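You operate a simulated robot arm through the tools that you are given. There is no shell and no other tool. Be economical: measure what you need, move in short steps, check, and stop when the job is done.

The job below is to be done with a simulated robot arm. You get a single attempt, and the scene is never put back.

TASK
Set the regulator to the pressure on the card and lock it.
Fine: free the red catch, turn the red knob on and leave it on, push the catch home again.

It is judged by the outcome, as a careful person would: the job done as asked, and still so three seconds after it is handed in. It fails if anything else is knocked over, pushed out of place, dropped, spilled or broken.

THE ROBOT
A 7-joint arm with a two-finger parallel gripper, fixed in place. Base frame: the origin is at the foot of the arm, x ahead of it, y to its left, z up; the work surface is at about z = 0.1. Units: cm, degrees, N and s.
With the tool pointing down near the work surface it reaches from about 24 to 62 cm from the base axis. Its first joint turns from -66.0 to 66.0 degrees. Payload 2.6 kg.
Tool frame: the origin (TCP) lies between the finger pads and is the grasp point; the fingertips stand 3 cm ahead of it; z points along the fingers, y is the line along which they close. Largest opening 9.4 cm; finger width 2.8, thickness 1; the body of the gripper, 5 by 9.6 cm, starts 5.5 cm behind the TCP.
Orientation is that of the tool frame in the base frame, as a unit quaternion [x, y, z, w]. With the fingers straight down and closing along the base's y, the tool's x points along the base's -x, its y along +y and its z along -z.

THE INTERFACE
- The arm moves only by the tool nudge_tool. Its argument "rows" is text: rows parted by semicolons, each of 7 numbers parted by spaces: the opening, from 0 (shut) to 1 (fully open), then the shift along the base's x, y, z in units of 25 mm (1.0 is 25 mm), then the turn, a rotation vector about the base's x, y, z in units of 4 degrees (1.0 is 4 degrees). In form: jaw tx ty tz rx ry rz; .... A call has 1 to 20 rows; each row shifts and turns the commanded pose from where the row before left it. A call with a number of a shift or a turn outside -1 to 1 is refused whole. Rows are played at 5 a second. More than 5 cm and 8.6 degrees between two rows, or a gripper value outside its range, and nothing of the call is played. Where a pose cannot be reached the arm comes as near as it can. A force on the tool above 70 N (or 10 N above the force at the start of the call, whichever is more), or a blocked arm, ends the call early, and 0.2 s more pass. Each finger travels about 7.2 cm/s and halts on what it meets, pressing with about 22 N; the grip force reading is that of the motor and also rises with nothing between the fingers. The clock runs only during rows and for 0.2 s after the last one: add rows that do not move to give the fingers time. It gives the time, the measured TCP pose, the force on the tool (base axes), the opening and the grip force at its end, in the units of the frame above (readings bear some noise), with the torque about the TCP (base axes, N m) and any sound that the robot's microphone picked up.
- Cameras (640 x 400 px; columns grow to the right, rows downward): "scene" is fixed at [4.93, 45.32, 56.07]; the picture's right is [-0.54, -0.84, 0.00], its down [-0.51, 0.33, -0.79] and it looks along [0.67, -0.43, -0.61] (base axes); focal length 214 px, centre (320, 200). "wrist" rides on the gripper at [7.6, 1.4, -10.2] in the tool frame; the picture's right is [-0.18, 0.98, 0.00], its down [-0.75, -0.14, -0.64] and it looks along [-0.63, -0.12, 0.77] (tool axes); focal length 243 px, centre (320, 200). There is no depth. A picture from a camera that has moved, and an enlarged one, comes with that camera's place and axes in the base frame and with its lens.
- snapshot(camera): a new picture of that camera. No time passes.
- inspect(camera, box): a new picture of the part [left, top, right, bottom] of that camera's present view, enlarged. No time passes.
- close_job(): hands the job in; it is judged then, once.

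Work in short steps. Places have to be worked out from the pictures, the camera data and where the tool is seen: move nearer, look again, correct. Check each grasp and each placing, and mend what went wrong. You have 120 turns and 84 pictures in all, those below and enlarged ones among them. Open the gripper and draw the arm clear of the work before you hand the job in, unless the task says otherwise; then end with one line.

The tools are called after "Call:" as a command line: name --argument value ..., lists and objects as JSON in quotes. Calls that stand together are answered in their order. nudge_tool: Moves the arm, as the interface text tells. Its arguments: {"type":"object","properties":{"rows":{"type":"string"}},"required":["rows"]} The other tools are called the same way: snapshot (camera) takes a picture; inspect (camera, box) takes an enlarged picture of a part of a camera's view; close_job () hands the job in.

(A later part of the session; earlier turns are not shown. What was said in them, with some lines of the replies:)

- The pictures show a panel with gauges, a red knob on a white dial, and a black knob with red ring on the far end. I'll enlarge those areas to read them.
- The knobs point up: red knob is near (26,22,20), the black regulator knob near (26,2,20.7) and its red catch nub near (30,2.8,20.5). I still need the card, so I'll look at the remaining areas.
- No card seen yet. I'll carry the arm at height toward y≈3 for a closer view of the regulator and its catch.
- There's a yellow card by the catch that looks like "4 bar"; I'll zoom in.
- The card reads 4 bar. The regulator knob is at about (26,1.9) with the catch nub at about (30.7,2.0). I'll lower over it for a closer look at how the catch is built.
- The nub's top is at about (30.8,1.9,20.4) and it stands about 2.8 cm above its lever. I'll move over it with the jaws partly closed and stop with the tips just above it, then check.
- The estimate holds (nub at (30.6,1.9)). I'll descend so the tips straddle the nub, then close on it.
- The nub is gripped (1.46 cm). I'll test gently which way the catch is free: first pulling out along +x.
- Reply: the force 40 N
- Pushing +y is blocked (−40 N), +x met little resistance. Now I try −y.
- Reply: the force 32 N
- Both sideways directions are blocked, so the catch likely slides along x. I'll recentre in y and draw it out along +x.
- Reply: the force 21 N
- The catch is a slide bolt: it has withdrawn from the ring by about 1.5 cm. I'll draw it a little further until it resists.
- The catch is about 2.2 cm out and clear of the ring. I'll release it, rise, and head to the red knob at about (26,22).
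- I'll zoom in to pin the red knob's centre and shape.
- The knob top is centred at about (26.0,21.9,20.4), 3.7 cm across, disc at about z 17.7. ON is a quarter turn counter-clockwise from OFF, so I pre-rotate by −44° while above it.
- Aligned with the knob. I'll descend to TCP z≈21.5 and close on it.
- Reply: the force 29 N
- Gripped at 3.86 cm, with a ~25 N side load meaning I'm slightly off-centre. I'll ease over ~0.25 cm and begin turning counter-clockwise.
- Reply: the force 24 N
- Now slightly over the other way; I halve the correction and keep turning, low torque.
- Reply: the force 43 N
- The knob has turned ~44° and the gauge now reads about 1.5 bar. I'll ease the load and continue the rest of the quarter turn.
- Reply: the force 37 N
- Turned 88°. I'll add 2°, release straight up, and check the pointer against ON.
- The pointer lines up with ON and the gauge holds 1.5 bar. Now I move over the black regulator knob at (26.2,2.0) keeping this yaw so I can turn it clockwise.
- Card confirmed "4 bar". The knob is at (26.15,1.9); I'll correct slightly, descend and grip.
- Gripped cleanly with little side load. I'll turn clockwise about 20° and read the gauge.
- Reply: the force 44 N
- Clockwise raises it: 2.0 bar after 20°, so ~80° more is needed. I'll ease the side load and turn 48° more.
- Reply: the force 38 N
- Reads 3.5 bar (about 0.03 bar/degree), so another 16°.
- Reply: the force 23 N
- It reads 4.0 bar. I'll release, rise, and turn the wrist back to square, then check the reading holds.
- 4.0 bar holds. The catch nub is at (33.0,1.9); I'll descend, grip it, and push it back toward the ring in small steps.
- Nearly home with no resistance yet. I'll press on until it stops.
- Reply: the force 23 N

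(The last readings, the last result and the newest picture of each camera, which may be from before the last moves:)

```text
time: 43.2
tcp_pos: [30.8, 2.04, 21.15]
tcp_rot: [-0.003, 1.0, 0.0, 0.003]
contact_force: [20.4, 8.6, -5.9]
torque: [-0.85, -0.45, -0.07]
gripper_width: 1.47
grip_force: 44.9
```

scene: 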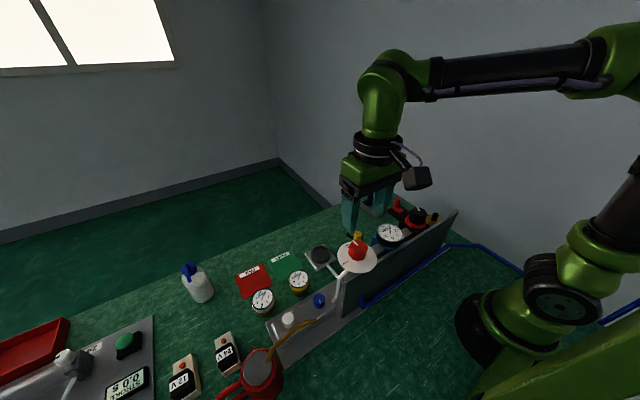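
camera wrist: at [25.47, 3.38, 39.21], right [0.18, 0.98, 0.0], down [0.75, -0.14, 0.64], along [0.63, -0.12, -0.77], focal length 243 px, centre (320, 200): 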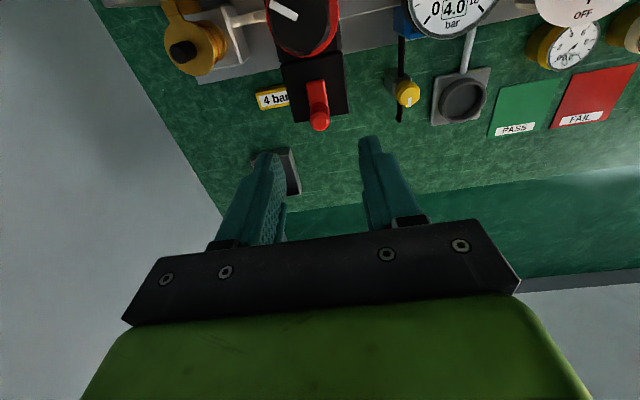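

It meets a stop at x≈30.8, the original position (20 N). One more firm press to be sure it's seated.

Call:
nudge_tool --rows "0 -0.1 0 0 0 0 0;0 0 0 0 0 0 0"

Call:
inspect --camera "scene" --box '[350, 180, 450, 250]'

```text
time: 43.8
tcp_pos: [30.74, 1.95, 21.11]
tcp_rot: [-0.003, 1.0, 0.001, 0.004]
contact_force: [39.1, 20.3, -18.2]
torque: [-0.13, -0.77, -0.07]
gripper_width: 1.47
grip_force: 44.9
```

```text
5.71 times, centred on (400, 215) of scene
camera zoom: at [4.94, 45.33, 56.06], right [-0.54, -0.84, 0.0], down [-0.51, 0.33, -0.79], along [0.67, -0.43, -0.61], focal length 1226 px, centre (-137, 114)
```

zoom: 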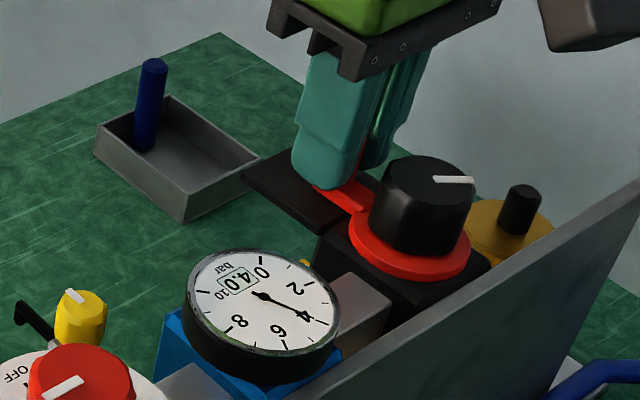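

The catch is home at a hard stop (39 N) and the gauge still reads 4.0. I'll back off the push, release, rise clear and check everything.

Call:
nudge_tool --rows "0.45 0 0 0 0 0 0;0.45 0 0 0 0 0 0;0.45 0 0 0 0 0 0;0.45 0 0 1 0 0 0;0.45 0 0 1 0 0 0;0.45 0 0 1 0 0 0;0.9 0 0 1 0 0 0;1 0 0 1 0 0 0;1 0 0 1 0 0 0;1 0 0 0 0 0 0"

Call:
inspect --camera "wrist" --box '[200, 0, 440, 150]'

Call:
inspect --camera "scene" --box '[320, 180, 460, 290]'

Call:
snapshot --camera "scene"

```text
time: 46.0
tcp_pos: [30.5, 2.13, 36.2]
tcp_rot: [-0.001, 1.0, 0.0, 0.001]
contact_force: [0.6, 0.5, -0.8]
torque: [-0.01, 0.02, 0.02]
gripper_width: 9.41
grip_force: 0.0
```

```text
2.67 times, centred on (320, 75) of wrist
camera zoom: at [23.04, 3.52, 46.42], right [0.18, 0.98, 0.0], down [0.75, -0.14, 0.64], along [0.63, -0.12, -0.77], focal length 647 px, centre (320, 533)
```

zoom: 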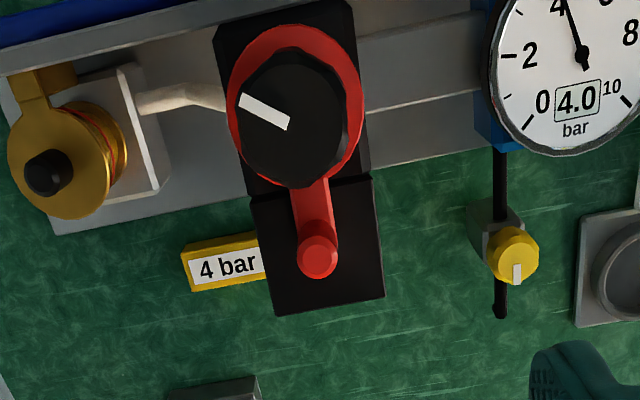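

```text
3.64 times, centred on (390, 235) of scene
camera zoom: at [4.93, 45.32, 56.07], right [-0.54, -0.84, 0.0], down [-0.51, 0.33, -0.79], along [0.67, -0.43, -0.61], focal length 780 px, centre (66, 73)
```

zoom: 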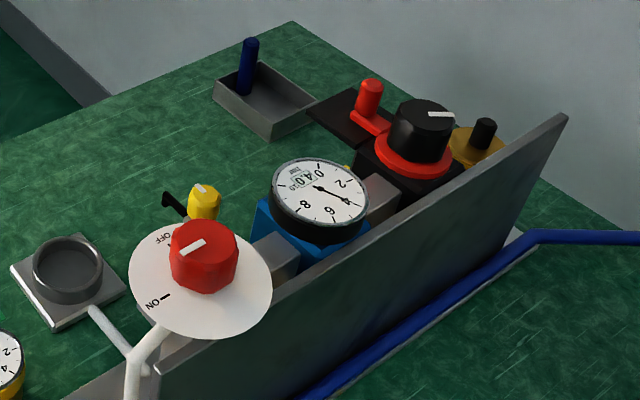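

```text
36 pictures are left
```

scene: 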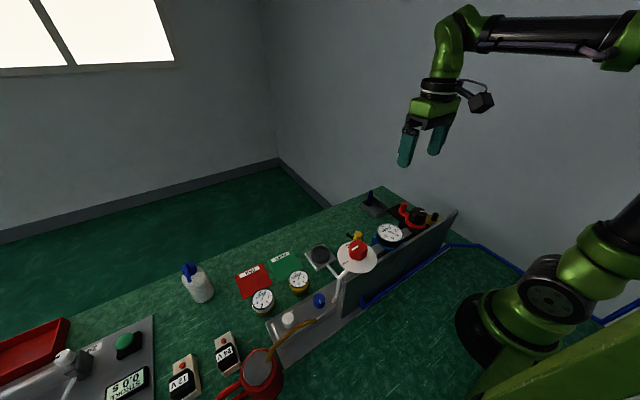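

The gauge reads 4.0 bar as on the card. The red knob is at ON, the catch is home against the ring, nothing else has moved, and the arm is clear and open, so I'm handing in.

Call:
close_job

```text
The job is handed in.
```

The regulator is set to 4.0 bar as the card says, the red knob is left on, and the red catch is pushed home again.
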